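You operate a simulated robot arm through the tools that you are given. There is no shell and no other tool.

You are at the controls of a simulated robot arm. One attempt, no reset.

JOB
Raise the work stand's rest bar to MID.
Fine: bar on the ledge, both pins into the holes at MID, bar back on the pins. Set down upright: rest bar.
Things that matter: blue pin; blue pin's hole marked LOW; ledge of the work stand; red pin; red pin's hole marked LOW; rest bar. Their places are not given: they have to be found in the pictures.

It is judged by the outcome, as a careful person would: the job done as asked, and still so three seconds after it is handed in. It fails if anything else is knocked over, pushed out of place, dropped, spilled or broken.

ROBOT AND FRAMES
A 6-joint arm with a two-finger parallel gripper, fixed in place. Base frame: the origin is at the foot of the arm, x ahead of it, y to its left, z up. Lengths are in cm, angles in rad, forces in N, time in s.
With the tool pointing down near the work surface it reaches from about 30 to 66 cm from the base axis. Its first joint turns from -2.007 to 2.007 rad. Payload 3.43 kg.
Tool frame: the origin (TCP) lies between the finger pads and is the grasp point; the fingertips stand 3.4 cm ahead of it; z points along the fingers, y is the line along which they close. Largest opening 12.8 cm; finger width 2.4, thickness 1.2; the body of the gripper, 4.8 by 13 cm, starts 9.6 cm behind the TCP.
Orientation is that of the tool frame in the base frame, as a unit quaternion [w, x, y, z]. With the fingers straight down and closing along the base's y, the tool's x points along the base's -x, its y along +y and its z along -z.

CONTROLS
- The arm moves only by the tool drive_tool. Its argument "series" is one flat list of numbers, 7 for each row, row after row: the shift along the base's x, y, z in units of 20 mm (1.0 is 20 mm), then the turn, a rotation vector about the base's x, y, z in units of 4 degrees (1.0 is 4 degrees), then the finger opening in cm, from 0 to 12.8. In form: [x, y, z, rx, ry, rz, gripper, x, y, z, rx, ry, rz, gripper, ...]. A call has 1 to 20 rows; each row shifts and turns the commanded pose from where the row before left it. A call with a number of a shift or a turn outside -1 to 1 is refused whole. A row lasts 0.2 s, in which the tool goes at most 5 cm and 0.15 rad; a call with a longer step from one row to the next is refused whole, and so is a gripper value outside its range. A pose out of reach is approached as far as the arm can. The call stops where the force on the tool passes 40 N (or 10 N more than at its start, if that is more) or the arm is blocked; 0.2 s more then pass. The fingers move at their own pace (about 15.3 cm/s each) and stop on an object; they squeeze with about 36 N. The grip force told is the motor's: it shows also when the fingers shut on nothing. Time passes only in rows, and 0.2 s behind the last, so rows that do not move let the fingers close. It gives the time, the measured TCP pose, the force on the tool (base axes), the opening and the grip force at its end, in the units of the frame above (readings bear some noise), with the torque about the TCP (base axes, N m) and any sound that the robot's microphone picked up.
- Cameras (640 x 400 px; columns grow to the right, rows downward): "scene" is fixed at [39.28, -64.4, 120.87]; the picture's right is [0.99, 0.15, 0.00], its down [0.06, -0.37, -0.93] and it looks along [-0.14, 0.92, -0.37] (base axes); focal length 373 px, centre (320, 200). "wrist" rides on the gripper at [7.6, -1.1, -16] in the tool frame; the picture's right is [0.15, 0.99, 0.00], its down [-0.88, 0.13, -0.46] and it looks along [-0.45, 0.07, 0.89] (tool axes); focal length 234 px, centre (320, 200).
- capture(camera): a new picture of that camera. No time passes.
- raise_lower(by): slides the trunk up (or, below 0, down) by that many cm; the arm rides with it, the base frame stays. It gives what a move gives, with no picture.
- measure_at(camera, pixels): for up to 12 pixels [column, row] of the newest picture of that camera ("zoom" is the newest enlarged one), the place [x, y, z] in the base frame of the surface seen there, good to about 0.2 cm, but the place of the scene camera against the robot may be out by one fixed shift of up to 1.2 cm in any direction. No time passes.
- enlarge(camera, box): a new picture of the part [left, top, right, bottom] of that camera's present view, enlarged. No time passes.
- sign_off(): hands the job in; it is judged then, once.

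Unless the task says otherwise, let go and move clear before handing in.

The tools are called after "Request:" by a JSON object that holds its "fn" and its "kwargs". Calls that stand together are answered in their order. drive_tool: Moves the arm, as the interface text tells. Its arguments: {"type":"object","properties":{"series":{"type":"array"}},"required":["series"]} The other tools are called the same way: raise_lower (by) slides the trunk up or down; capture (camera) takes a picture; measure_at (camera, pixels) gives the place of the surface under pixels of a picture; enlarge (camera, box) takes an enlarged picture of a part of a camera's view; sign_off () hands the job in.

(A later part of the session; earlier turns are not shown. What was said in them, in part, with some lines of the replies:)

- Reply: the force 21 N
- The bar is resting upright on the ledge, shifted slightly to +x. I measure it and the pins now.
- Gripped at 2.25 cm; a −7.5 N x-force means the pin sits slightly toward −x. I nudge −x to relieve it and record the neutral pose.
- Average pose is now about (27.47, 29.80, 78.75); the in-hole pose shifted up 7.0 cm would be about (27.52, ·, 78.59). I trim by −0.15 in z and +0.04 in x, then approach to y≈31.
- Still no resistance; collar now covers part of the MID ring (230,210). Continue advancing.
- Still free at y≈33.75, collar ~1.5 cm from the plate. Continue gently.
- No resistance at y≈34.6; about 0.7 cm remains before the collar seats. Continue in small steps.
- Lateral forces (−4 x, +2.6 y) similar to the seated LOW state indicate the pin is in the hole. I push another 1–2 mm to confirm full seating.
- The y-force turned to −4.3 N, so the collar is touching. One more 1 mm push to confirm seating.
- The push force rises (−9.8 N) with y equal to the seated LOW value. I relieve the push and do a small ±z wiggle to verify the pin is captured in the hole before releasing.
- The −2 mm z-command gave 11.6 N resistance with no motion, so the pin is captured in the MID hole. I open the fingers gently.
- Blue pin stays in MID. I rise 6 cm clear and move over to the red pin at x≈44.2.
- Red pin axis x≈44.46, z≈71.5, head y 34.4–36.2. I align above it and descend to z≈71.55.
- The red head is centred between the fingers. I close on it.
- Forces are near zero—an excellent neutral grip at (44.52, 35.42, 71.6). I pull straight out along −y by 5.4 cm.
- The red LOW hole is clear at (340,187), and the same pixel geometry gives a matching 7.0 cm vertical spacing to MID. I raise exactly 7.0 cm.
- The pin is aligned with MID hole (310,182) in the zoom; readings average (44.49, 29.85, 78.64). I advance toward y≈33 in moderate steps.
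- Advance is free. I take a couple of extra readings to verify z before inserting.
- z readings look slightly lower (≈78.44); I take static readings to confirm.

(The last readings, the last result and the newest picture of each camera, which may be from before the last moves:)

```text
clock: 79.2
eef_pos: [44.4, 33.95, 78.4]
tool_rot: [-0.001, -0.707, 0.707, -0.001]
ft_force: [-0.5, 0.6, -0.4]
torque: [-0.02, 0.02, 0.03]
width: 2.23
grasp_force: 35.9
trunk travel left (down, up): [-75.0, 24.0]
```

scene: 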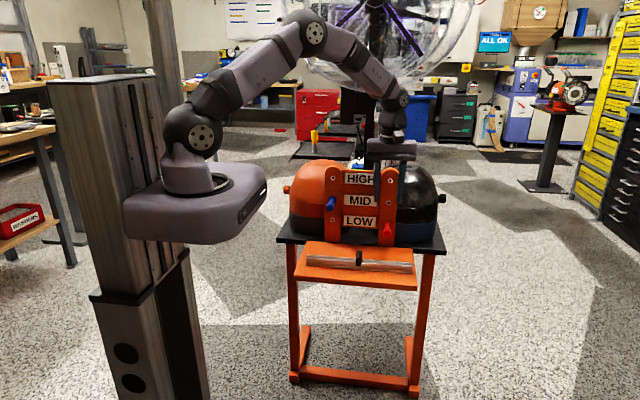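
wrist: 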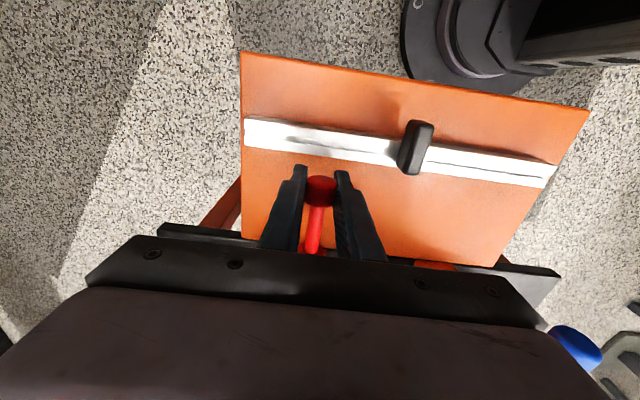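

Both the averaged readings and image geometry agree the pin sits about 0.09 cm low in x and 0.14 cm low in z relative to the hole axis. I correct that and re-read.

Request:
{"fn": "drive_tool", "kwargs": {"series": [0.045, 0, 0.07, 0, 0, 0, 0.8, 0, 0, 0, 0, 0, 0, 0.8]}}

Request:
{"fn": "drive_tool", "kwargs": {"series": [0, 0, 0, 0, 0, 0, 0.8]}}

Request:
{"fn": "drive_tool", "kwargs": {"series": [0, 0, 0, 0, 0, 0, 0.8]}}

Request:
{"fn": "drive_tool", "kwargs": {"series": [0, 0, 0, 0, 0, 0, 0.8]}}

Request:
{"fn": "enlarge", "kwargs": {"camera": "scene", "box": [370, 185, 406, 221]}}

```text
clock: 79.8
eef_pos: [44.58, 33.82, 78.53]
tool_rot: [0.0, -0.707, 0.707, -0.001]
ft_force: [-0.6, 0.7, -0.9]
torque: [0.0, -0.02, 0.03]
width: 2.23
grasp_force: 35.8
trunk travel left (down, up): [-75.0, 24.0]
```

```text
clock: 80.2
eef_pos: [44.54, 33.81, 78.62]
tool_rot: [0.0, 0.708, -0.707, -0.001]
ft_force: [-0.7, 0.3, 0.4]
torque: [0.02, -0.01, 0.0]
width: 2.21
grasp_force: 35.6
trunk travel left (down, up): [-75.0, 24.0]
```

```text
clock: 80.6
eef_pos: [44.54, 33.95, 78.51]
tool_rot: [0.0, -0.707, 0.707, -0.001]
ft_force: [-0.1, 0.4, 0.2]
torque: [-0.02, 0.0, -0.02]
width: 2.23
grasp_force: 36.0
trunk travel left (down, up): [-75.0, 24.0]
```

```text
clock: 81.0
eef_pos: [44.42, 33.84, 78.51]
tool_rot: [0.0, -0.706, 0.708, 0.0]
ft_force: [0.0, 1.0, 0.3]
torque: [-0.02, 0.0, -0.03]
width: 2.26
grasp_force: 35.9
trunk travel left (down, up): [-75.0, 24.0]
```

```text
11.11 times, centred on (388, 203) of scene
```

zoom: 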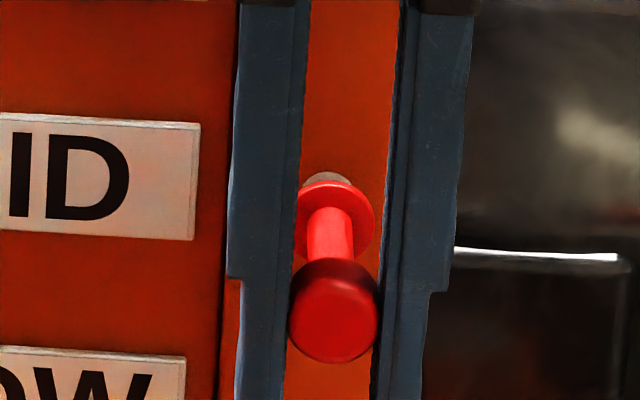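

Now averaging (44.52, 33.85, 78.54). I advance in 1 mm steps with force checks.

Request:
{"fn": "drive_tool", "kwargs": {"series": [0, 0.05, 0.01, 0, 0, 0, 0.8, 0, 0.05, 0, 0, 0, 0, 0.8, 0, 0, 0, 0, 0, 0, 0.8]}}

Request:
{"fn": "drive_tool", "kwargs": {"series": [0, 0.05, 0, 0, 0, 0, 0.8, 0, 0.05, 0, 0, 0, 0, 0.8, 0, 0, 0, 0, 0, 0, 0.8]}}

Request:
{"fn": "drive_tool", "kwargs": {"series": [0, 0.05, 0, 0, 0, 0, 0.8, 0, 0.05, 0, 0, 0, 0, 0.8, 0, 0, 0, 0, 0, 0, 0.8]}}

```text
clock: 81.8
eef_pos: [44.46, 34.07, 78.48]
tool_rot: [0.0, 0.708, -0.707, -0.001]
ft_force: [-0.9, -0.5, -0.1]
torque: [0.01, -0.05, 0.02]
width: 2.2
grasp_force: 36.5
trunk travel left (down, up): [-75.0, 24.0]
```

```text
clock: 82.6
eef_pos: [44.56, 34.11, 78.37]
tool_rot: [0.0, 0.708, -0.707, 0.0]
ft_force: [0.9, 0.4, -0.8]
torque: [0.03, -0.01, 0.0]
width: 2.21
grasp_force: 35.6
trunk travel left (down, up): [-75.0, 24.0]
```

```text
clock: 83.4
eef_pos: [44.58, 34.35, 78.55]
tool_rot: [0.0, -0.706, 0.708, 0.0]
ft_force: [0.6, 0.9, 0.3]
torque: [0.03, 0.02, -0.02]
width: 2.22
grasp_force: 36.1
trunk travel left (down, up): [-75.0, 24.0]
```

Request:
{"fn": "drive_tool", "kwargs": {"series": [0, 0.05, 0.01, 0, 0, 0, 0.8, 0, 0.05, 0, 0, 0, 0, 0.8, 0, 0, 0, 0, 0, 0, 0.8]}}

Request:
{"fn": "drive_tool", "kwargs": {"series": [0, 0.05, 0, 0, 0, 0, 0.8, 0, 0, 0, 0, 0, 0, 0.8]}}

Request:
{"fn": "drive_tool", "kwargs": {"series": [0, 0.05, 0, 0, 0, 0, 0.8, 0, 0, 0, 0, 0, 0, 0.8]}}

Request:
{"fn": "enlarge", "kwargs": {"camera": "scene", "box": [370, 185, 406, 221]}}

```text
clock: 84.2
eef_pos: [44.55, 34.53, 78.65]
tool_rot: [0.001, -0.707, 0.707, 0.0]
ft_force: [-0.3, 0.8, -1.0]
torque: [-0.04, -0.01, 0.03]
width: 2.24
grasp_force: 35.6
trunk travel left (down, up): [-75.0, 24.0]
```

```text
clock: 84.8
eef_pos: [44.49, 34.67, 78.63]
tool_rot: [0.0, -0.707, 0.707, 0.0]
ft_force: [1.0, -0.1, -0.5]
torque: [-0.01, 0.03, 0.0]
width: 2.23
grasp_force: 36.5
trunk travel left (down, up): [-75.0, 24.0]
```

```text
clock: 85.4
eef_pos: [44.47, 34.76, 78.64]
tool_rot: [0.001, -0.707, 0.707, 0.001]
ft_force: [0.3, -0.5, -0.6]
torque: [0.0, 0.01, 0.02]
width: 2.25
grasp_force: 35.8
trunk travel left (down, up): [-75.0, 24.0]
```

```text
11.11 times, centred on (388, 203) of scene
```

zoom: 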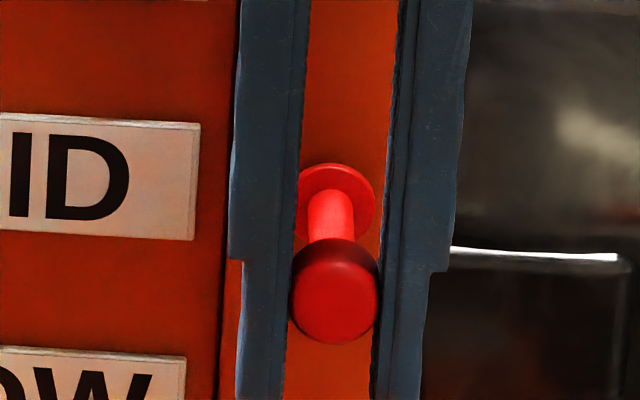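

Free and aligned at y≈34.75 (seating expected near 35.4). Continue 1 mm at a time.

Request:
{"fn": "drive_tool", "kwargs": {"series": [0, 0.05, 0, 0, 0, 0, 0.8, 0, 0, 0, 0, 0, 0, 0.8]}}

Request:
{"fn": "drive_tool", "kwargs": {"series": [0, 0.05, 0, 0, 0, 0, 0.8, 0, 0, 0, 0, 0, 0, 0.8]}}

Request:
{"fn": "drive_tool", "kwargs": {"series": [0, 0.05, 0, 0, 0, 0, 0.8, 0, 0, 0, 0, 0, 0, 0.8]}}

```text
clock: 86.0
eef_pos: [44.59, 34.97, 78.66]
tool_rot: [0.0, -0.707, 0.707, 0.0]
ft_force: [0.5, -0.4, -0.1]
torque: [0.03, 0.0, 0.0]
width: 2.26
grasp_force: 36.1
trunk travel left (down, up): [-75.0, 24.0]
```

```text
clock: 86.6
eef_pos: [44.61, 34.94, 78.6]
tool_rot: [0.0, -0.707, 0.707, 0.0]
ft_force: [0.0, 0.6, 0.6]
torque: [-0.02, -0.02, -0.01]
width: 2.24
grasp_force: 36.1
trunk travel left (down, up): [-75.0, 24.0]
```

```text
clock: 87.2
eef_pos: [44.49, 35.01, 78.69]
tool_rot: [0.0, -0.707, 0.708, 0.0]
ft_force: [-0.5, 0.2, -0.2]
torque: [0.03, -0.01, 0.0]
width: 2.22
grasp_force: 36.3
trunk travel left (down, up): [-75.0, 24.0]
```

Request:
{"fn": "drive_tool", "kwargs": {"series": [0, 0.05, 0, 0, 0, 0, 0.8, 0, 0, 0, 0, 0, 0, 0.8]}}

Request:
{"fn": "drive_tool", "kwargs": {"series": [0, 0.05, 0, 0, 0, 0, 0.8, 0, 0, 0, 0, 0, 0, 0.8]}}

Request:
{"fn": "drive_tool", "kwargs": {"series": [0, 0.05, 0, 0, 0, 0, 0.8, 0, 0, 0, 0, 0, 0, 0.8]}}

```text
clock: 87.8
eef_pos: [44.51, 35.16, 78.78]
tool_rot: [0.0, -0.707, 0.707, -0.001]
ft_force: [-0.4, -0.1, -0.1]
torque: [-0.02, -0.02, 0.01]
width: 2.24
grasp_force: 36.0
trunk travel left (down, up): [-75.0, 24.0]
```

```text
clock: 88.4
eef_pos: [44.57, 35.3, 78.57]
tool_rot: [0.001, 0.707, -0.707, 0.0]
ft_force: [-2.0, 1.6, -2.5]
torque: [-0.07, -0.02, 0.07]
width: 2.21
grasp_force: 36.3
trunk travel left (down, up): [-75.0, 24.0]
```

```text
clock: 89.0
eef_pos: [44.56, 35.48, 78.63]
tool_rot: [-0.001, 0.707, -0.707, 0.001]
ft_force: [-5.6, 1.1, -0.9]
torque: [-0.05, 0.01, 0.18]
width: 2.22
grasp_force: 35.8
trunk travel left (down, up): [-75.0, 24.0]
```

The same capture signature appears (lateral −5.6 N). I push 1 mm more to check that the collar seats.

Request:
{"fn": "drive_tool", "kwargs": {"series": [0, 0.05, 0, 0, 0, 0, 0.8, 0, 0, 0, 0, 0, 0, 0.8]}}

Request:
{"fn": "drive_tool", "kwargs": {"series": [0, 0.05, 0, 0, 0, 0, 0.8, 0, 0, 0, 0, 0, 0, 0.8]}}

Request:
{"fn": "enlarge", "kwargs": {"camera": "scene", "box": [370, 185, 406, 221]}}

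```text
clock: 89.6
eef_pos: [44.63, 35.4, 78.72]
tool_rot: [0.001, 0.707, -0.707, 0.0]
ft_force: [-7.7, -4.3, -1.5]
torque: [0.04, -0.03, 0.22]
width: 2.23
grasp_force: 36.2
trunk travel left (down, up): [-75.0, 24.0]
```

```text
clock: 90.2
eef_pos: [44.45, 35.48, 78.62]
tool_rot: [-0.001, -0.707, 0.707, 0.0]
ft_force: [-7.2, -8.9, -0.8]
torque: [0.06, 0.01, 0.18]
width: 2.26
grasp_force: 35.8
trunk travel left (down, up): [-75.0, 24.0]
```

```text
11.11 times, centred on (388, 203) of scene
```

zoom: 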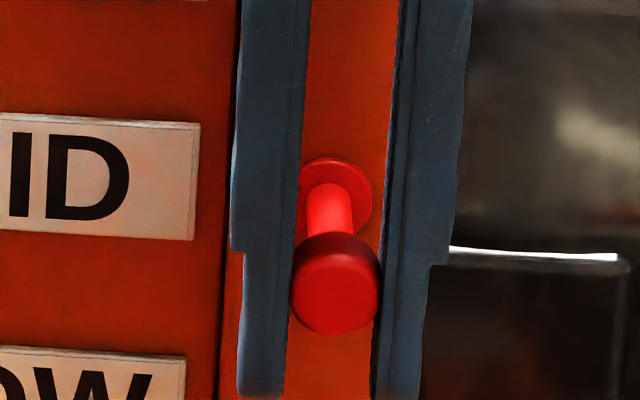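

The collar is seated (y-force −8.9 N, y≈35.45). I relieve the push and do a small z wiggle to confirm capture.

Request:
{"fn": "drive_tool", "kwargs": {"series": [-0.03, -0.06, 0, 0, 0, 0, 0.8, 0, 0, 0, 0, 0, 0, 0.8]}}

Request:
{"fn": "drive_tool", "kwargs": {"series": [0, 0, -0.1, 0, 0, 0, 0.8, 0, 0, 0, 0, 0, 0, 0.8]}}

Request:
{"fn": "drive_tool", "kwargs": {"series": [0, 0, 0.1, 0, 0, 0, 0.8, 0, 0, 0, 0, 0, 0, 0.8]}}

```text
clock: 90.8
eef_pos: [44.58, 35.42, 78.54]
tool_rot: [-0.001, 0.707, -0.707, 0.001]
ft_force: [-4.0, -3.9, -5.6]
torque: [-0.29, -0.03, 0.05]
width: 2.27
grasp_force: 35.8
trunk travel left (down, up): [-75.0, 24.0]
```

```text
clock: 91.4
eef_pos: [44.55, 35.5, 78.67]
tool_rot: [0.0, -0.707, 0.707, 0.0]
ft_force: [-5.6, -9.2, 3.5]
torque: [0.28, 0.03, 0.16]
width: 2.22
grasp_force: 36.4
trunk travel left (down, up): [-75.0, 24.0]
```

```text
clock: 92.0
eef_pos: [44.51, 35.45, 78.55]
tool_rot: [0.001, 0.707, -0.707, 0.001]
ft_force: [-2.7, -8.1, -6.8]
torque: [-0.35, -0.04, 0.03]
width: 2.25
grasp_force: 36.1
trunk travel left (down, up): [-75.0, 24.0]
```

Captured: z-force swings ~10 N without motion. I relieve residual forces and open the fingers.

Request:
{"fn": "drive_tool", "kwargs": {"series": [-0.02, -0.05, -0.06, 0, 0, 0, 0.8, 0, 0, 0, 0, 0, 0, 0.8]}}

Request:
{"fn": "drive_tool", "kwargs": {"series": [0, 0, 0, 0, 0, 0, 2.4, 0, 0, 0, 0, 0, 0, 3, 0, 0, 0, 0, 0, 0, 4.5, 0, 0, 0, 0, 0, 0, 4.5]}}

Request:
{"fn": "enlarge", "kwargs": {"camera": "scene", "box": [310, 165, 420, 245]}}

Request:
{"fn": "capture", "kwargs": {"camera": "wrist"}}

```text
clock: 92.6
eef_pos: [44.56, 35.44, 78.62]
tool_rot: [0.0, 0.707, -0.707, 0.0]
ft_force: [-0.1, -8.6, -4.6]
torque: [-0.26, 0.03, -0.08]
width: 2.23
grasp_force: 36.7
trunk travel left (down, up): [-75.0, 24.0]
```

```text
clock: 93.6
eef_pos: [44.46, 35.5, 78.57]
tool_rot: [-0.001, 0.707, -0.707, 0.0]
ft_force: [0.6, 0.3, 0.5]
torque: [0.0, -0.01, 0.01]
width: 4.52
grasp_force: 0.1
trunk travel left (down, up): [-75.0, 24.0]
```

```text
5.00 times, centred on (365, 205) of scene
```

zoom: 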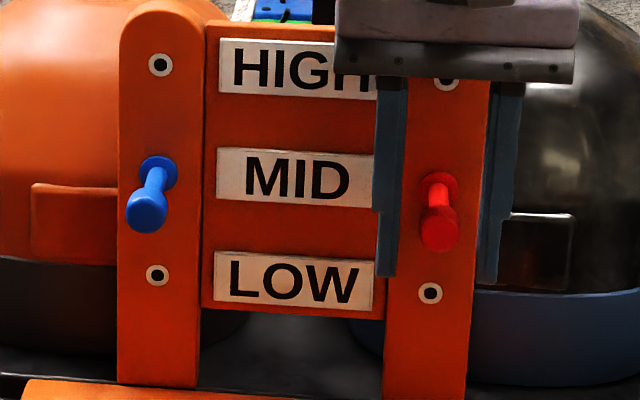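

```text
taken
```

wrist: 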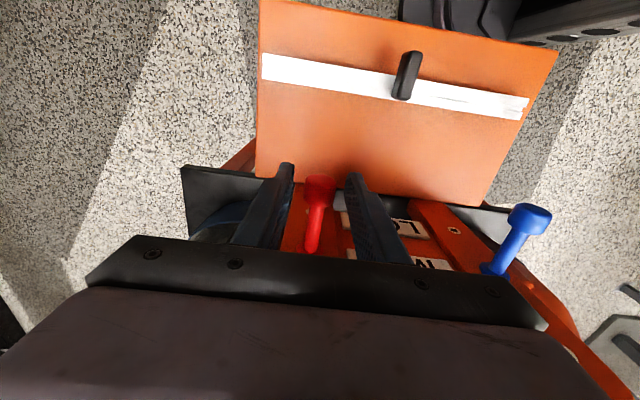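

Both pins sit at MID. I rise clear and move above the bar's handle at about (36.95, 27.05).

Request:
{"fn": "drive_tool", "kwargs": {"series": [0, 0, 0.5, 0, 0, 0, 4.5, 0, 0, 0.9, 0, 0, 0, 4.5, 0, 0, 0.9, 0, 0, 0, 4.5, 0, -0.3, 0.6, 0, 0, 0, 4.5, -0.7, -0.7, 0, 0, 0, 0, 5, -0.7, -0.7, 0, 0, 0, 0, 5, -0.7, -0.7, 0, 0, 0, 0, 5, -0.7, -0.7, 0, 0, 0, 0, 5, -0.7, -0.7, 0, 0, 0, 0, 5, -0.27, -0.4, 0, 0, 0, 0, 5, 0, 0, 0, 0, 0, 0, 5]}}

Request:
{"fn": "capture", "kwargs": {"camera": "wrist"}}

Request:
{"fn": "enlarge", "kwargs": {"camera": "wrist", "box": [220, 80, 420, 205]}}

Request:
{"fn": "enlarge", "kwargs": {"camera": "scene", "box": [270, 160, 450, 300]}}

```text
clock: 96.0
eef_pos: [36.8, 26.9, 84.3]
tool_rot: [0.0, 0.707, -0.707, 0.001]
ft_force: [-0.1, 0.2, 0.0]
torque: [-0.01, -0.03, 0.0]
width: 5.0
grasp_force: 0.0
trunk travel left (down, up): [-75.0, 24.0]
```

```text
taken
```

wrist: 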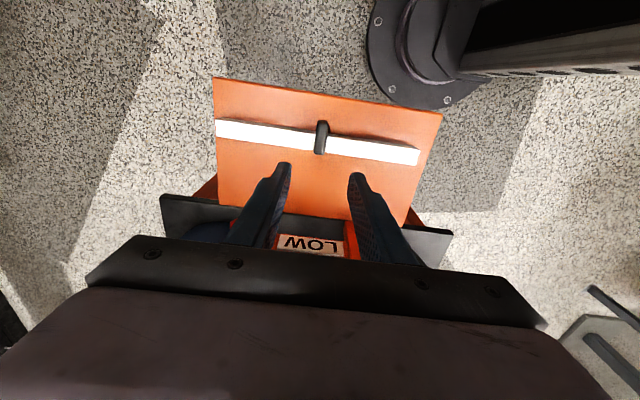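

```text
3.20 times, centred on (320, 142) of wrist
```

zoom: 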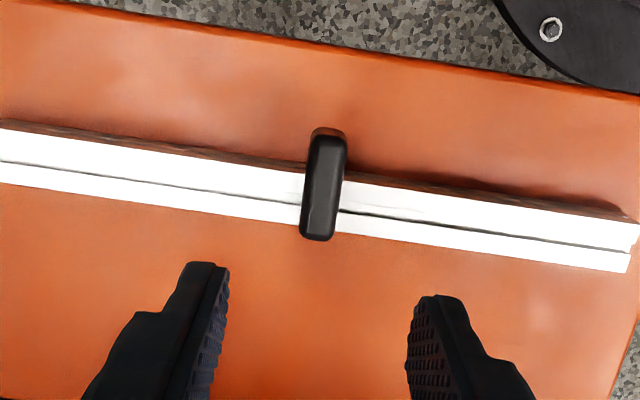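

```text
2.86 times, centred on (360, 230) of scene
```

zoom: 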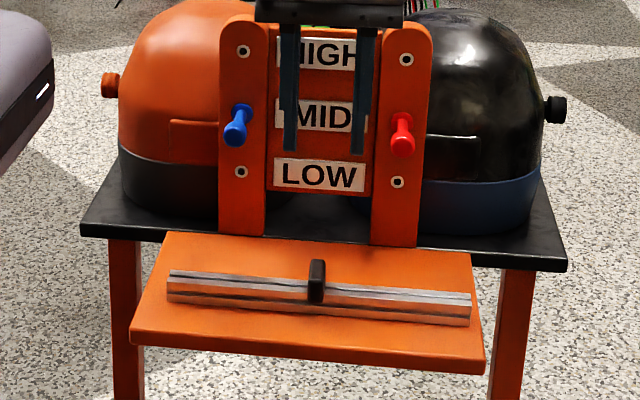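

Both pins seen in MID (scene zoom (238,125),(402,135)); I measure the handle and bar ends for the grasp.

Request:
{"fn": "measure_at", "kwargs": {"camera": "zoom", "pixels": [[312, 290]]}}

Request:
{"fn": "measure_at", "kwargs": {"camera": "wrist", "pixels": [[321.5, 132], [319, 140], [324, 140], [320, 150], [322, 125], [219, 125], [219, 133], [414, 152], [414, 162], [260, 133], [380, 148], [321, 137]]}}

Request:
{"fn": "enlarge", "kwargs": {"camera": "wrist", "box": [290, 105, 350, 165]}}

```text
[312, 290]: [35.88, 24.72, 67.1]
```

```text
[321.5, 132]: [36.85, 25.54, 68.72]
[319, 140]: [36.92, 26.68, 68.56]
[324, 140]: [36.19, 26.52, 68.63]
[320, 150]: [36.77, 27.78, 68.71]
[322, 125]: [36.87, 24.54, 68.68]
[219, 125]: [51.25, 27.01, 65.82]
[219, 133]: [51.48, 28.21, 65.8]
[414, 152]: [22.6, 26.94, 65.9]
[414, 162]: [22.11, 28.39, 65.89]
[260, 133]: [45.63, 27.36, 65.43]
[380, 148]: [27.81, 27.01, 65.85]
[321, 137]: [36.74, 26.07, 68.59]
```

```text
6.67 times, centred on (320, 135) of wrist
```

zoom: 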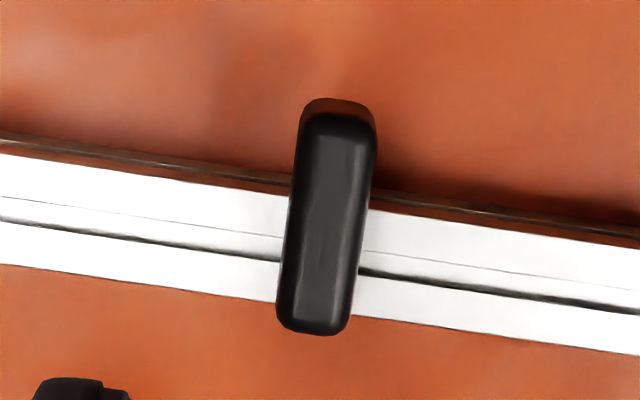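

Request:
{"fn": "measure_at", "kwargs": {"camera": "zoom", "pixels": [[296, 220], [364, 220], [330, 220], [335, 120], [313, 325], [290, 280], [352, 280], [306, 160], [372, 160], [600, 250], [600, 340], [40, 240]]}}

```text
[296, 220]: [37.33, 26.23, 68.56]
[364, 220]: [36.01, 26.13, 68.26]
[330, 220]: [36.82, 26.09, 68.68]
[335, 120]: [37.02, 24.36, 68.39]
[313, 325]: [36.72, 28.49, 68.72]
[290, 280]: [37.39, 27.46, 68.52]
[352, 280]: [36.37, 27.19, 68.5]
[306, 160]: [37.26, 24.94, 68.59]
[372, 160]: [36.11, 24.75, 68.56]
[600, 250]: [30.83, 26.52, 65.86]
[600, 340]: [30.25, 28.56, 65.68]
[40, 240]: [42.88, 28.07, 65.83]
```

Handle centre x≈36.8, y 24.2–28.4, top 68.65; bar centre y≈27.5, top 65.85. I descend to z≈73 first and take readings.

Request:
{"fn": "drive_tool", "kwargs": {"series": [0, 0, -0.8, 0, 0, 0, 5, 0, 0, -1, 0, 0, 0, 5, 0, 0, -1, 0, 0, 0, 5, 0, 0, -1, 0, 0, 0, 5, 0, 0, -1, 0, 0, 0, 5, 0, 0, -0.8, 0, 0, 0, 5, 0, 0, 0, 0, 0, 0, 5]}}

Request:
{"fn": "drive_tool", "kwargs": {"series": [0, 0, 0, 0, 0, 0, 5]}}

Request:
{"fn": "drive_tool", "kwargs": {"series": [0, 0, 0, 0, 0, 0, 5]}}

Request:
{"fn": "drive_tool", "kwargs": {"series": [0, 0, 0, 0, 0, 0, 5]}}

Request:
{"fn": "capture", "kwargs": {"camera": "wrist"}}

```text
clock: 97.6
eef_pos: [36.86, 26.95, 73.17]
tool_rot: [-0.001, -0.707, 0.707, 0.0]
ft_force: [0.0, 0.2, -0.5]
torque: [0.04, 0.01, 0.0]
width: 5.02
grasp_force: 0.1
trunk travel left (down, up): [-75.0, 24.0]
```

```text
clock: 98.0
eef_pos: [37.02, 26.8, 73.3]
tool_rot: [0.0, -0.707, 0.707, -0.001]
ft_force: [0.6, 0.1, 0.3]
torque: [0.03, 0.03, 0.01]
width: 5.0
grasp_force: 0.0
trunk travel left (down, up): [-75.0, 24.0]
```

```text
clock: 98.4
eef_pos: [37.02, 26.95, 73.19]
tool_rot: [0.001, 0.708, -0.706, -0.001]
ft_force: [-0.4, 0.4, -0.3]
torque: [0.0, 0.01, 0.01]
width: 4.99
grasp_force: 0.1
trunk travel left (down, up): [-75.0, 24.0]
```

```text
clock: 98.8
eef_pos: [36.87, 26.87, 73.21]
tool_rot: [0.0, 0.707, -0.707, 0.0]
ft_force: [-0.3, -0.5, -0.1]
torque: [-0.01, 0.01, 0.01]
width: 5.0
grasp_force: 0.0
trunk travel left (down, up): [-75.0, 24.0]
```

```text
taken
```

wrist: 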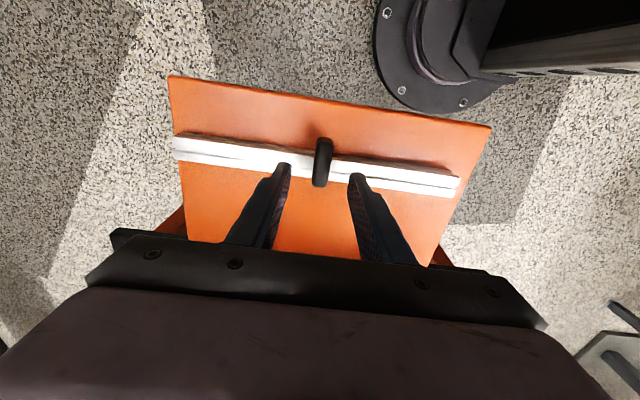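

Average (36.94, 26.89, 73.22). I trim and descend to (36.8, 27.1, 69.65), then verify.

Request:
{"fn": "drive_tool", "kwargs": {"series": [-0.06, 0.1, 0, 0, 0, 0, 5, 0, 0, -0.6, 0, 0, 0, 5, 0, 0, -0.6, 0, 0, 0, 5, 0, 0, -0.4, 0, 0, 0, 5, 0, 0, -0.15, 0, 0, 0, 5, 0, 0, 0, 0, 0, 0, 5]}}

Request:
{"fn": "drive_tool", "kwargs": {"series": [0, 0, 0, 0, 0, 0, 5]}}

Request:
{"fn": "drive_tool", "kwargs": {"series": [0, 0, 0, 0, 0, 0, 5]}}

Request:
{"fn": "capture", "kwargs": {"camera": "wrist"}}

Request:
{"fn": "enlarge", "kwargs": {"camera": "scene", "box": [320, 220, 400, 280]}}

```text
clock: 100.2
eef_pos: [36.9, 27.35, 69.54]
tool_rot: [0.0, -0.707, 0.708, -0.001]
ft_force: [-0.6, 0.7, -0.6]
torque: [-0.03, 0.01, -0.02]
width: 4.99
grasp_force: 0.0
trunk travel left (down, up): [-75.0, 24.0]
```

```text
clock: 100.6
eef_pos: [36.94, 27.35, 69.59]
tool_rot: [0.0, -0.707, 0.707, 0.0]
ft_force: [0.2, 0.1, 0.6]
torque: [0.02, 0.02, 0.0]
width: 5.02
grasp_force: 0.1
trunk travel left (down, up): [-75.0, 24.0]
```

```text
clock: 101.0
eef_pos: [36.79, 27.36, 69.53]
tool_rot: [0.0, -0.707, 0.707, 0.0]
ft_force: [0.3, -0.4, -0.4]
torque: [-0.03, 0.03, -0.01]
width: 4.99
grasp_force: 0.2
trunk travel left (down, up): [-75.0, 24.0]
```

```text
taken
```

wrist: 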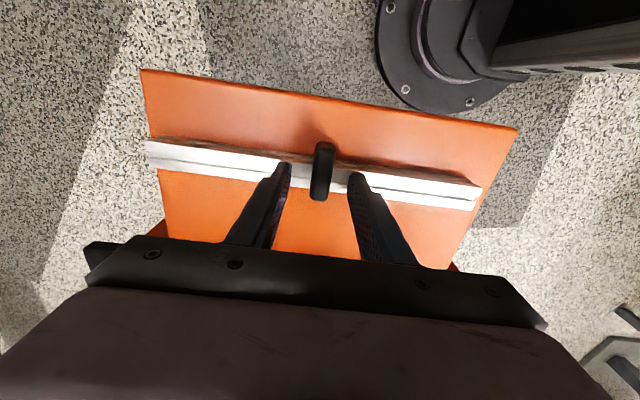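

```text
6.67 times, centred on (360, 250) of scene
```

zoom: 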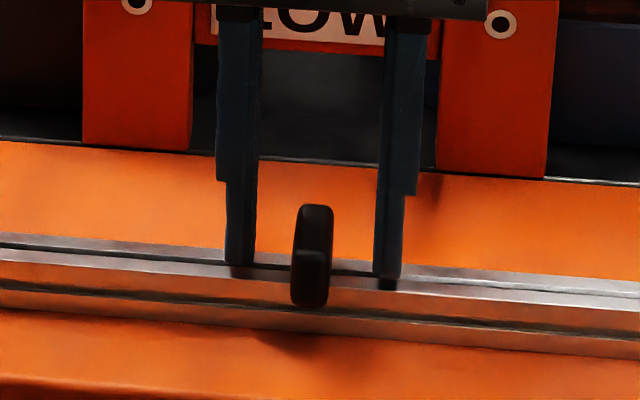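

The handle is centred between the fingers (240/390 vs 312 in scene zoom). I close on it.

Request:
{"fn": "drive_tool", "kwargs": {"series": [0, 0, 0, 0, 0, 0, 2.4, 0, 0, 0, 0, 0, 0, 1.8, 0, 0, 0, 0, 0, 0, 1.2, 0, 0, 0, 0, 0, 0, 0.5, 0, 0, 0, 0, 0, 0, 0.5]}}

Request:
{"fn": "drive_tool", "kwargs": {"series": [0, 0, 0, 0, 0, 0, 0.5]}}

Request:
{"fn": "drive_tool", "kwargs": {"series": [0, 0, 0, 0, 0, 0, 0.5]}}

Request:
{"fn": "capture", "kwargs": {"camera": "wrist"}}

Request:
{"fn": "enlarge", "kwargs": {"camera": "scene", "box": [290, 220, 430, 300]}}

```text
clock: 102.2
eef_pos: [36.99, 27.3, 69.7]
tool_rot: [0.0, 0.707, -0.707, 0.0]
ft_force: [0.0, -0.1, -0.1]
torque: [0.0, -0.02, 0.03]
width: 1.54
grasp_force: 35.8
trunk travel left (down, up): [-75.0, 24.0]
```

```text
clock: 102.6
eef_pos: [36.83, 27.27, 69.51]
tool_rot: [0.0, 0.707, -0.707, 0.001]
ft_force: [0.3, -0.3, 1.0]
torque: [-0.03, -0.01, 0.01]
width: 1.54
grasp_force: 36.2
trunk travel left (down, up): [-75.0, 24.0]
```

```text
clock: 103.0
eef_pos: [36.81, 27.23, 69.6]
tool_rot: [-0.001, 0.707, -0.707, 0.001]
ft_force: [-0.9, -0.1, -0.6]
torque: [0.01, -0.02, -0.03]
width: 1.54
grasp_force: 35.7
trunk travel left (down, up): [-75.0, 24.0]
```

```text
taken
```

wrist: 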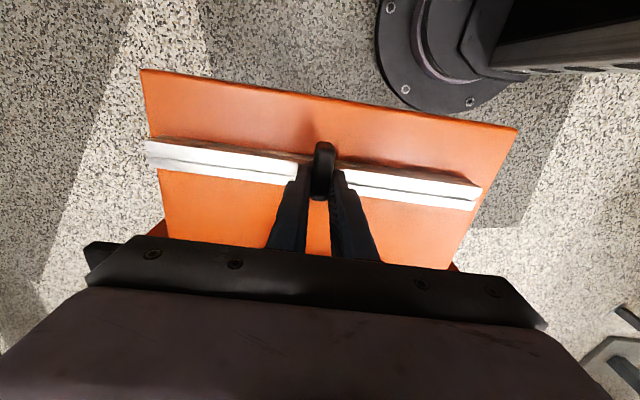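

```text
4.57 times, centred on (360, 260) of scene
```

zoom: 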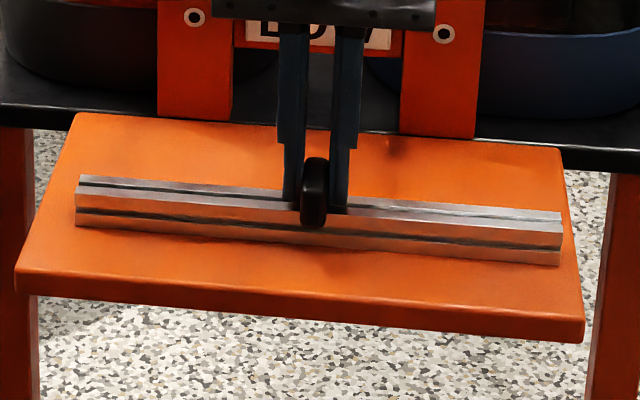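

Firm grip (1.54 cm, 36 N). Before lifting, I check that the helmets beside the plate don't intrude on the bar's MID path.

Request:
{"fn": "capture", "kwargs": {"camera": "scene"}}

Request:
{"fn": "measure_at", "kwargs": {"camera": "scene", "pixels": [[305, 190], [305, 200], [305, 210], [315, 200], [315, 190], [315, 210], [412, 200], [420, 205], [420, 212], [430, 200], [405, 200], [318, 180]]}}

```text
taken
```

scene: 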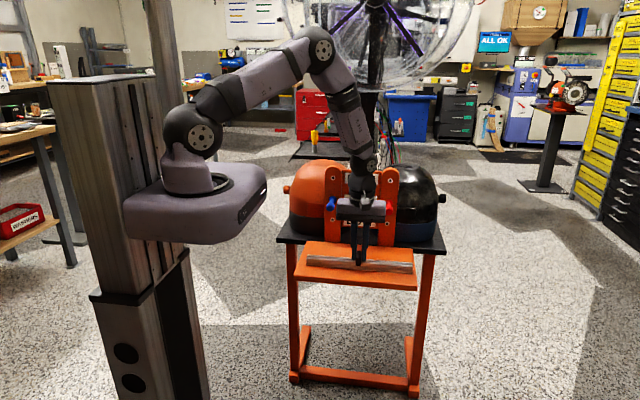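

```text
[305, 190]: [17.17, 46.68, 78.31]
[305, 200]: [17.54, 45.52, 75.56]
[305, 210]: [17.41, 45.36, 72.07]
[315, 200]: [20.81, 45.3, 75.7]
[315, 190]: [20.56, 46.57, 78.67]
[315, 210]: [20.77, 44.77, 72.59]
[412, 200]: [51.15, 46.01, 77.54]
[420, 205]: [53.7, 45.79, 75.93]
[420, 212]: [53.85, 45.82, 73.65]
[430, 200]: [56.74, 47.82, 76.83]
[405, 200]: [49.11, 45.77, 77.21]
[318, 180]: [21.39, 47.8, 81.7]
```

Helmets are at y≥44.8, well behind. I lift the bar slowly, then up to about z 88.4.

Request:
{"fn": "drive_tool", "kwargs": {"series": [0, 0, 0.1, 0, 0, 0, 0.5, 0, 0, 0.2, 0, 0, 0, 0.5, 0, 0, 0.4, 0, 0, 0, 0.5, 0, 0, 0.6, 0, 0, 0, 0.5, 0, 0, 0.8, 0, 0, 0, 0.5, 0, 0, 0.8, 0, 0, 0, 0.5, 0, 0, 0.9, 0, 0, 0, 0.5, 0, 0, 0.9, 0, 0, 0, 0.5, 0, 0, 0.9, 0, 0, 0, 0.5, 0, 0, 0.9, 0, 0, 0, 0.5, 0, 0, 0.9, 0, 0, 0, 0.5, 0, 0, 0.9, 0, 0, 0, 0.5, 0, 0, 0.7, 0, 0, 0, 0.5, 0, 0, 0.4, 0, 0, 0, 0.5, 0, 0, 0, 0, 0, 0, 0.5]}}

Request:
{"fn": "capture", "kwargs": {"camera": "wrist"}}

Request:
{"fn": "enlarge", "kwargs": {"camera": "scene", "box": [270, 150, 450, 290]}}

```text
clock: 106.2
eef_pos: [36.75, 27.3, 88.46]
tool_rot: [0.0, -0.707, 0.707, 0.0]
ft_force: [0.3, 0.4, -2.5]
torque: [0.01, 0.02, -0.02]
width: 1.55
grasp_force: 36.4
trunk travel left (down, up): [-75.0, 24.0]
```

```text
taken
```

wrist: 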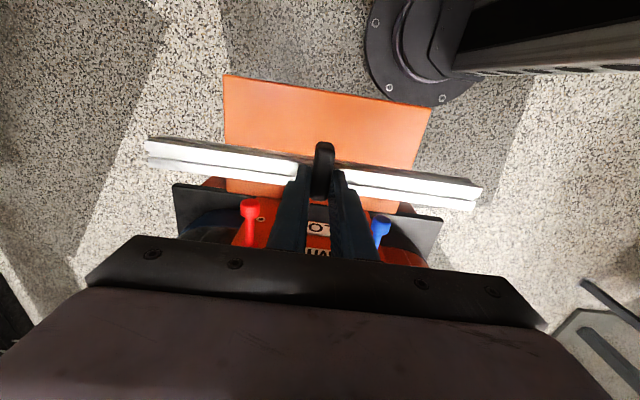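

```text
2.86 times, centred on (360, 220) of scene
```

zoom: 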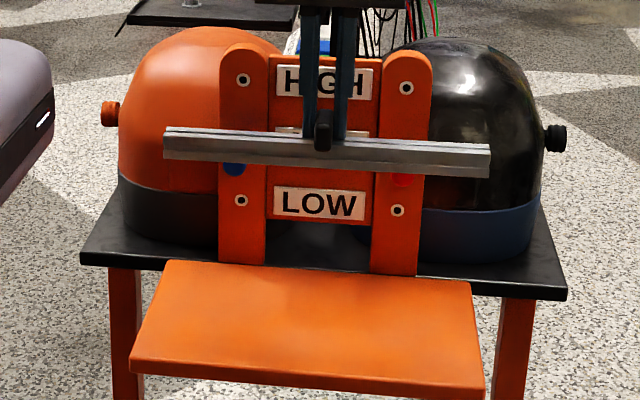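

The bar is held level, bottom ≈82.3, above pin heads (79.6). I move +y by 11.05 cm and −x by 0.85 cm.

Request:
{"fn": "drive_tool", "kwargs": {"series": [-0.1, 0.4, 0, 0, 0, 0, 0.5, -0.1, 0.7, 0, 0, 0, 0, 0.5, -0.1, 0.8, 0, 0, 0, 0, 0.5, -0.1, 0.8, 0, 0, 0, 0, 0.5, 0, 0.8, 0, 0, 0, 0, 0.5, 0, 0.8, 0, 0, 0, 0, 0.5, 0, 0.7, 0, 0, 0, 0, 0.5, 0, 0.4, 0, 0, 0, 0, 0.5, 0, 0.1, 0, 0, 0, 0, 0.5, 0, 0, 0, 0, 0, 0, 0.5]}}

Request:
{"fn": "drive_tool", "kwargs": {"series": [0, 0, 0, 0, 0, 0, 0.5]}}

Request:
{"fn": "drive_tool", "kwargs": {"series": [0, 0, 0, 0, 0, 0, 0.5]}}

Request:
{"fn": "capture", "kwargs": {"camera": "wrist"}}

Request:
{"fn": "enlarge", "kwargs": {"camera": "scene", "box": [290, 130, 440, 250]}}

```text
clock: 108.4
eef_pos: [35.99, 38.25, 88.43]
tool_rot: [0.0, -0.707, 0.708, 0.001]
ft_force: [-0.1, -0.1, -2.1]
torque: [-0.01, -0.04, -0.01]
width: 1.55
grasp_force: 36.3
trunk travel left (down, up): [-75.0, 24.0]
```

```text
clock: 108.8
eef_pos: [36.11, 38.19, 88.51]
tool_rot: [0.0, 0.707, -0.707, 0.0]
ft_force: [0.3, 0.0, -2.0]
torque: [-0.01, 0.0, 0.02]
width: 1.54
grasp_force: 35.9
trunk travel left (down, up): [-75.0, 24.0]
```

```text
clock: 109.2
eef_pos: [35.99, 38.21, 88.46]
tool_rot: [-0.001, -0.707, 0.707, 0.0]
ft_force: [-0.1, -0.2, -2.8]
torque: [0.01, 0.01, -0.01]
width: 1.51
grasp_force: 35.7
trunk travel left (down, up): [-75.0, 24.0]
```

```text
taken
```

wrist: 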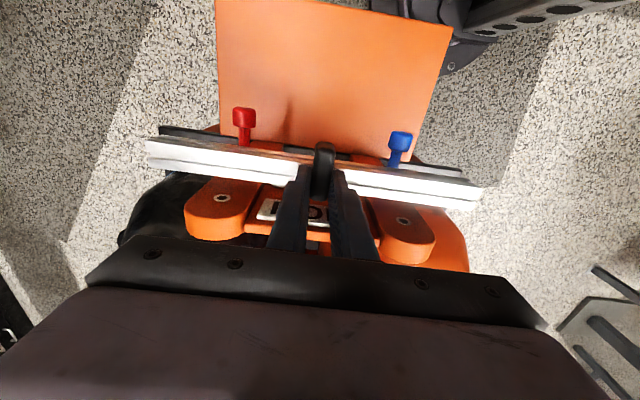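

```text
3.33 times, centred on (365, 190) of scene
```

zoom: 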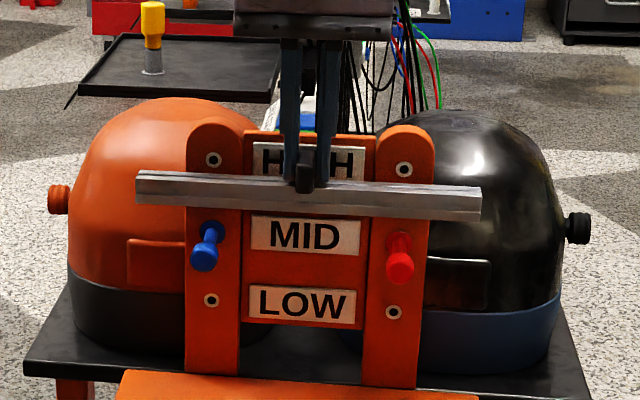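

The bar is above the pins. I measure the bar's and pins' y positions from the wrist camera to confirm the seat.

Request:
{"fn": "enlarge", "kwargs": {"camera": "wrist", "box": [140, 95, 490, 220]}}

Request:
{"fn": "measure_at", "kwargs": {"camera": "wrist", "pixels": [[200, 150], [198, 157], [197, 163], [430, 185], [432, 193], [430, 200], [244, 112], [245, 138], [400, 137], [396, 158], [270, 158], [380, 175]]}}

```text
1.83 times, centred on (315, 158) of wrist
```

zoom: 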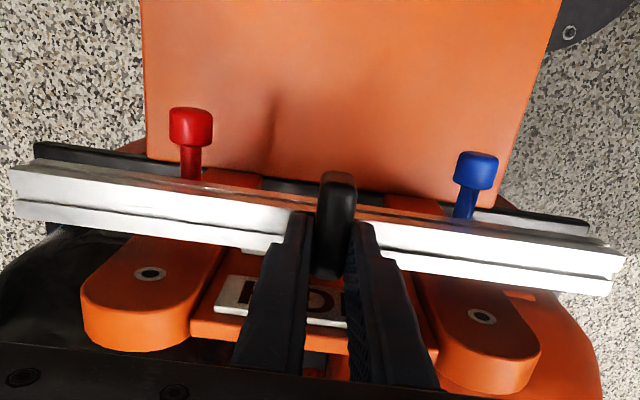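

```text
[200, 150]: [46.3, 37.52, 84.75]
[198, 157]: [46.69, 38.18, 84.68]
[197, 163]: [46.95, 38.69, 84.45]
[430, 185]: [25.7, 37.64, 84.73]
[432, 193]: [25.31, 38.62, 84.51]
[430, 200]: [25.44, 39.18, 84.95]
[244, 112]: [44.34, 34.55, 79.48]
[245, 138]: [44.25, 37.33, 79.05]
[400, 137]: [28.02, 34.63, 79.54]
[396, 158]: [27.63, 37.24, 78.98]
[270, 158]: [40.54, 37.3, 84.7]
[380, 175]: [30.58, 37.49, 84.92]
```

Bar y≈37.4–39.4 lies between pin heads (≤36.2) and collars (≥40.7); shaft tops at z≈79.0. I lower to just above contact.

Request:
{"fn": "drive_tool", "kwargs": {"series": [0, 0, -0.4, 0, 0, 0, 0.5, 0, 0, -0.4, 0, 0, 0, 0.5, 0, 0, -0.3, 0, 0, 0, 0.5, 0, 0, -0.2, 0, 0, 0, 0.5, 0, 0, -0.15, 0, 0, 0, 0.5, 0, 0, 0, 0, 0, 0, 0.5]}}

Request:
{"fn": "drive_tool", "kwargs": {"series": [0, 0, 0, 0, 0, 0, 0.5]}}

Request:
{"fn": "enlarge", "kwargs": {"camera": "scene", "box": [310, 165, 420, 245]}}

```text
clock: 110.6
eef_pos: [35.96, 38.16, 85.49]
tool_rot: [0.0, -0.707, 0.707, 0.0]
ft_force: [0.2, -0.1, -1.1]
torque: [-0.02, 0.03, 0.01]
width: 1.52
grasp_force: 36.3
trunk travel left (down, up): [-75.0, 24.0]
```

```text
clock: 111.0
eef_pos: [35.94, 38.1, 85.53]
tool_rot: [0.0, -0.707, 0.707, 0.0]
ft_force: [0.8, -0.2, -2.3]
torque: [-0.02, 0.01, 0.01]
width: 1.56
grasp_force: 35.6
trunk travel left (down, up): [-75.0, 24.0]
```

```text
5.00 times, centred on (365, 205) of scene
```

zoom: 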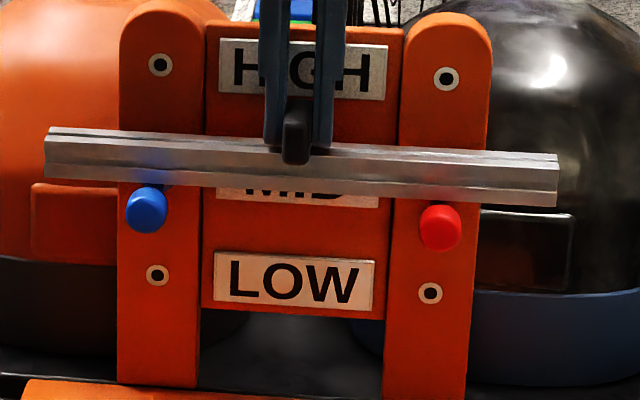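

Only the bar's weight is felt yet (−2 N). I lower in 1 mm steps watching for contact.

Request:
{"fn": "drive_tool", "kwargs": {"series": [0, 0, -0.05, 0, 0, 0, 0.5, 0, 0, -0.05, 0, 0, 0, 0.5, 0, 0, 0, 0, 0, 0, 0.5]}}

Request:
{"fn": "drive_tool", "kwargs": {"series": [0, 0, -0.05, 0, 0, 0, 0.5, 0, 0, 0, 0, 0, 0, 0.5]}}

```text
clock: 111.8
eef_pos: [36.16, 38.18, 85.35]
tool_rot: [0.0, 0.707, -0.707, 0.001]
ft_force: [-0.1, 0.6, -2.2]
torque: [0.02, 0.03, 0.01]
width: 1.53
grasp_force: 35.8
trunk travel left (down, up): [-75.0, 24.0]
```

```text
clock: 112.4
eef_pos: [36.15, 38.2, 85.23]
tool_rot: [0.0, 0.707, -0.707, 0.0]
ft_force: [-0.1, -0.5, -2.4]
torque: [0.0, -0.02, -0.01]
width: 1.53
grasp_force: 35.8
trunk travel left (down, up): [-75.0, 24.0]
```

Request:
{"fn": "drive_tool", "kwargs": {"series": [0, 0, -0.04, 0, 0, 0, 0.5, 0, 0, 0, 0, 0, 0, 0.5]}}

Request:
{"fn": "drive_tool", "kwargs": {"series": [0, 0, -0.03, 0, 0, 0, 0.5, 0, 0, 0, 0, 0, 0, 0.5]}}

```text
clock: 113.0
eef_pos: [36.08, 38.09, 85.16]
tool_rot: [0.0, 0.708, -0.707, 0.0]
ft_force: [0.0, -0.3, -1.2]
torque: [-0.01, 0.0, 0.01]
width: 1.53
grasp_force: 36.3
trunk travel left (down, up): [-75.0, 24.0]
```

```text
clock: 113.6
eef_pos: [35.97, 38.13, 85.13]
tool_rot: [0.0, -0.707, 0.707, 0.001]
ft_force: [0.2, -0.9, 1.7]
torque: [0.05, 0.06, 0.02]
width: 1.55
grasp_force: 35.9
trunk travel left (down, up): [-75.0, 24.0]
```

Contact begins (force −2.2 → +1.7 N) at z≈85.1 as predicted. One more tiny step to rest on both pins.

Request:
{"fn": "drive_tool", "kwargs": {"series": [0, 0, -0.03, 0, 0, 0, 0.5, 0, 0, 0, 0, 0, 0, 0.5]}}

Request:
{"fn": "enlarge", "kwargs": {"camera": "scene", "box": [310, 165, 420, 245]}}

Request:
{"fn": "capture", "kwargs": {"camera": "wrist"}}

```text
clock: 114.2
eef_pos: [36.15, 38.23, 85.0]
tool_rot: [0.001, 0.707, -0.707, 0.0]
ft_force: [-1.7, 0.2, 4.6]
torque: [0.04, 0.1, 0.03]
width: 1.55
grasp_force: 36.5
trunk travel left (down, up): [-75.0, 24.0]
```

```text
5.00 times, centred on (365, 205) of scene
```

zoom: 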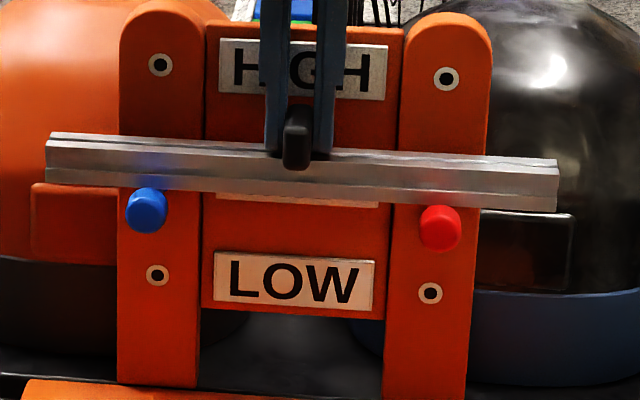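

```text
taken
```

wrist: 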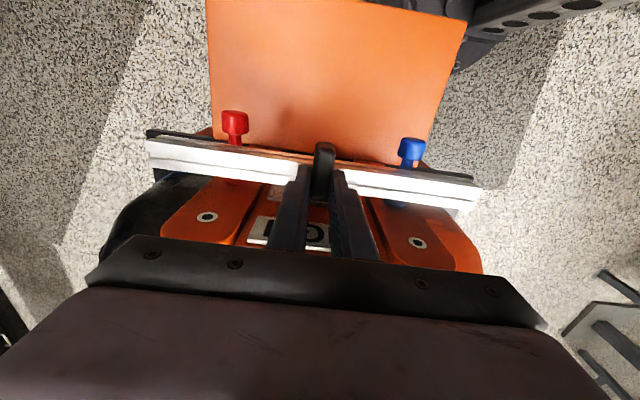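

The bar rests on both pins with ~7 N light press. I open the fingers gently.

Request:
{"fn": "drive_tool", "kwargs": {"series": [0, 0, 0, 0, 0, 0, 1.7, 0, 0, 0, 0, 0, 0, 2, 0, 0, 0, 0, 0, 0, 2.6, 0, 0, 0, 0, 0, 0, 3.5, 0, 0, 0, 0, 0, 0, 3.5]}}

Request:
{"fn": "capture", "kwargs": {"camera": "wrist"}}

Request:
{"fn": "enlarge", "kwargs": {"camera": "scene", "box": [310, 165, 420, 245]}}

```text
clock: 115.4
eef_pos: [36.12, 38.31, 85.16]
tool_rot: [0.0, -0.707, 0.707, 0.0]
ft_force: [0.2, 1.0, 0.1]
torque: [0.0, 0.0, 0.03]
width: 3.52
grasp_force: 0.0
trunk travel left (down, up): [-75.0, 24.0]
```

```text
taken
```

wrist: 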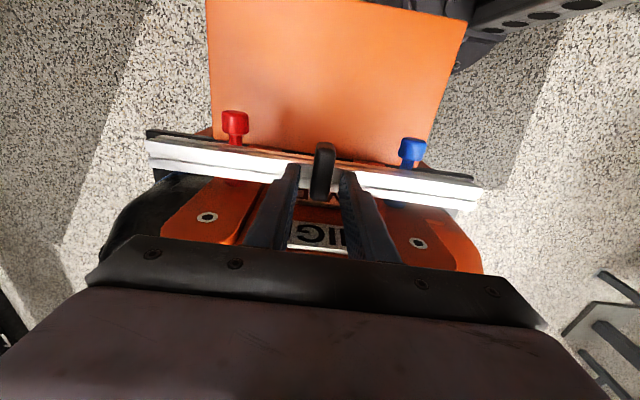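

```text
5.00 times, centred on (365, 205) of scene
```

zoom: 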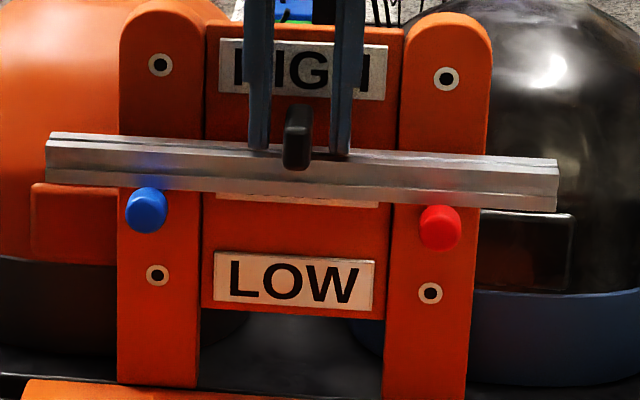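

The bar stays on the pins with the fingers open and no force. I rise straight up, clear of everything.

Request:
{"fn": "drive_tool", "kwargs": {"series": [0, 0, 0.2, 0, 0, 0, 3.5, 0, 0, 0.5, 0, 0, 0, 4, 0, 0, 0.8, 0, 0, 0, 4.5, 0, 0, 0.9, 0, 0, 0, 5, 0, 0, 0.9, 0, 0, 0, 5, 0, 0, 0.9, 0, 0, 0, 5, 0, 0, 0.9, 0, 0, 0, 5, 0, 0, 0.9, 0, 0, 0, 5, 0, 0, 0.9, 0, 0, 0, 5, 0, 0, 0.6, 0, 0, 0, 5, 0, 0, 0, 0, 0, 0, 5]}}

Request:
{"fn": "capture", "kwargs": {"camera": "wrist"}}

Request:
{"fn": "capture", "kwargs": {"camera": "scene"}}

Request:
{"fn": "enlarge", "kwargs": {"camera": "scene", "box": [290, 150, 430, 250]}}

```text
clock: 117.8
eef_pos: [35.96, 38.15, 100.04]
tool_rot: [0.0, -0.707, 0.707, -0.001]
ft_force: [0.0, 0.1, 0.2]
torque: [0.01, -0.01, 0.0]
width: 4.97
grasp_force: 0.0
trunk travel left (down, up): [-75.0, 24.0]
```

```text
taken
```

wrist: 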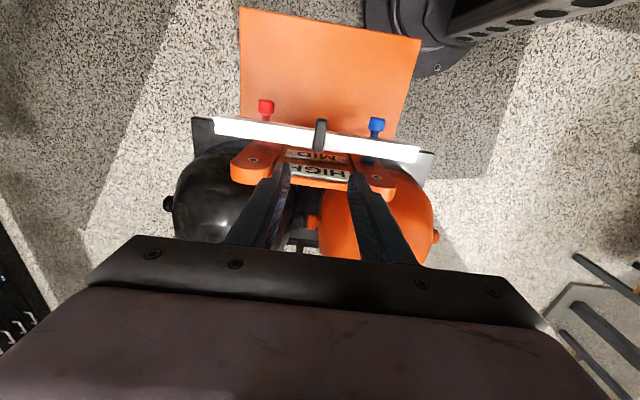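

```text
taken
```

scene: 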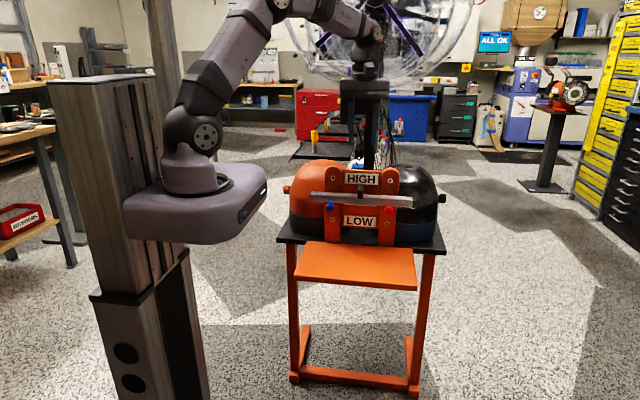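

```text
4.00 times, centred on (360, 200) of scene
```

zoom: 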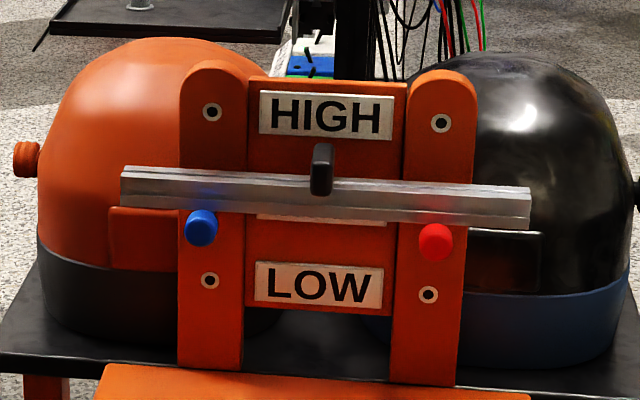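

The bar sits on both pins at MID, LOW holes empty (209,281),(428,294). I verify levelness and y position by measuring the bar with the wrist camera.

Request:
{"fn": "enlarge", "kwargs": {"camera": "wrist", "box": [205, 90, 430, 200]}}

Request:
{"fn": "measure_at", "kwargs": {"camera": "wrist", "pixels": [[222, 124], [220, 133], [413, 149], [413, 158], [322, 124], [319, 145], [265, 104], [377, 122], [267, 117], [374, 134], [280, 133], [360, 145]]}}

Request:
{"fn": "drive_tool", "kwargs": {"series": [0, 0, 0, 0, 0, 0, 5, 0, 0, 0, 0, 0, 0, 5, 0, 0, 0, 0, 0, 0, 5, 0, 0, 0, 0, 0, 0, 5, 0, 0, 0, 0, 0, 0, 5]}}

Request:
{"fn": "enlarge", "kwargs": {"camera": "scene", "box": [290, 150, 430, 250]}}

```text
2.84 times, centred on (318, 145) of wrist
```

zoom: 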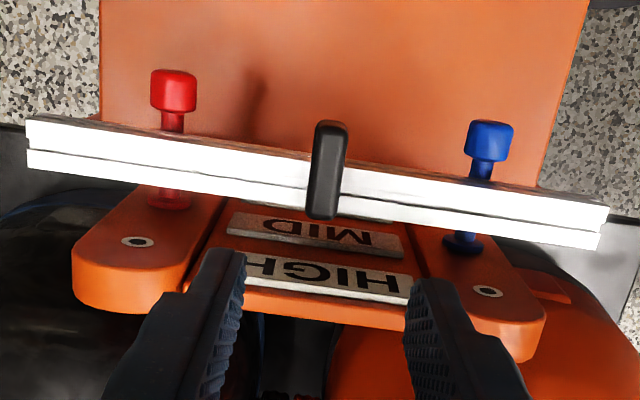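

```text
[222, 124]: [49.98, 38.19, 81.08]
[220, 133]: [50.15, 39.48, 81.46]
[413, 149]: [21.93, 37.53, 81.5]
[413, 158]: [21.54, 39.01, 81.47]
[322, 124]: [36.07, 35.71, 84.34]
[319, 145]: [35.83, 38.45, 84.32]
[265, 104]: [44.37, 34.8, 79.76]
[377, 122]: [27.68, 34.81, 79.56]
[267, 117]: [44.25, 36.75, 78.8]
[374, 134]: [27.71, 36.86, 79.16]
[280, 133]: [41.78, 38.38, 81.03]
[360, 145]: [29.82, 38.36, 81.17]
```

```text
clock: 119.0
eef_pos: [35.92, 38.19, 99.87]
tool_rot: [0.0, -0.707, 0.708, 0.0]
ft_force: [-0.1, 0.4, 0.6]
torque: [0.01, 0.0, -0.05]
width: 5.03
grasp_force: 0.0
trunk travel left (down, up): [-75.0, 24.0]
```

```text
4.00 times, centred on (360, 200) of scene
```

zoom: 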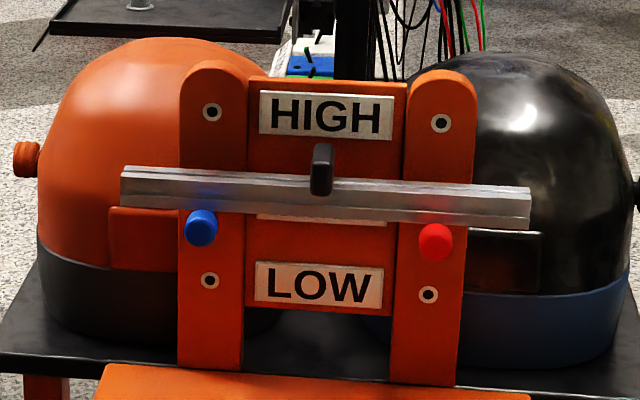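

The bar is level (top z≈81.4, 7 cm above its old height) and unchanged after waiting. One last check that both collars are flush on the plate.

Request:
{"fn": "enlarge", "kwargs": {"camera": "wrist", "box": [250, 95, 390, 190]}}

Request:
{"fn": "measure_at", "kwargs": {"camera": "wrist", "pixels": [[264, 160], [269, 161], [369, 175], [374, 177], [260, 161], [364, 176]]}}

```text
4.21 times, centred on (320, 142) of wrist
```

zoom: 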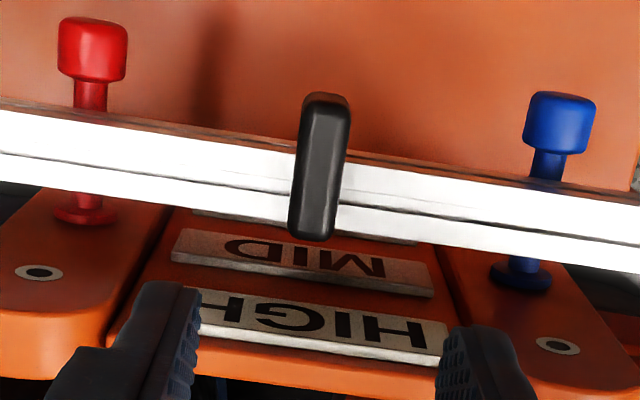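

```text
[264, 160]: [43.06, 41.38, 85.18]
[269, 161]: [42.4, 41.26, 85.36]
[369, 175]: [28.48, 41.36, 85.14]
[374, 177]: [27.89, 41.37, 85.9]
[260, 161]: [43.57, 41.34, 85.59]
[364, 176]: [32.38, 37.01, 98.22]
```

Request:
{"fn": "measure_at", "kwargs": {"camera": "zoom", "pixels": [[85, 200], [85, 217], [62, 212], [522, 262], [520, 281], [498, 273], [90, 45], [558, 118]]}}

```text
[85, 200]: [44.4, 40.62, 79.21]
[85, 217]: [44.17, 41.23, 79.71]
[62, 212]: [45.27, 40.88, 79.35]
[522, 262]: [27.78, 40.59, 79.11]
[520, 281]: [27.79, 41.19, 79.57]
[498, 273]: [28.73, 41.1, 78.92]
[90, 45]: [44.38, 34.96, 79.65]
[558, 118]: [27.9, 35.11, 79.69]
```

Both collars are at y≈41.2, flush on the plate at 41.4. The pins are seated in MID, the bar is level on them, and the arm is clear and open. I hand the job in.

Request:
{"fn": "sign_off", "kwargs": {}}

```text
The job is handed in.
```

The rest bar is now at MID: both pins are in the MID holes and the bar is sitting upright on them. I handed the job in, and no verdict has come back.

- **Pins:** the blue and red pins came out of their LOW holes and went into MID in the same columns. Both collars measure flush against the plate, and each pin resisted a small wiggle before I let go.
- **Bar:** it rested on the ledge while I moved the pins. It now sits level, about 7 cm above its old height. It had not moved about a second after the arm backed off.
- **Slip along the way:** when I set the bar on the ledge it slid about 1 cm to the right (+x) as the fingers opened. I corrected for that, and the handle is back at its original left-right position.

The gripper is open and clear above the stand. I saw nothing else knocked over or out of place in the pictures.
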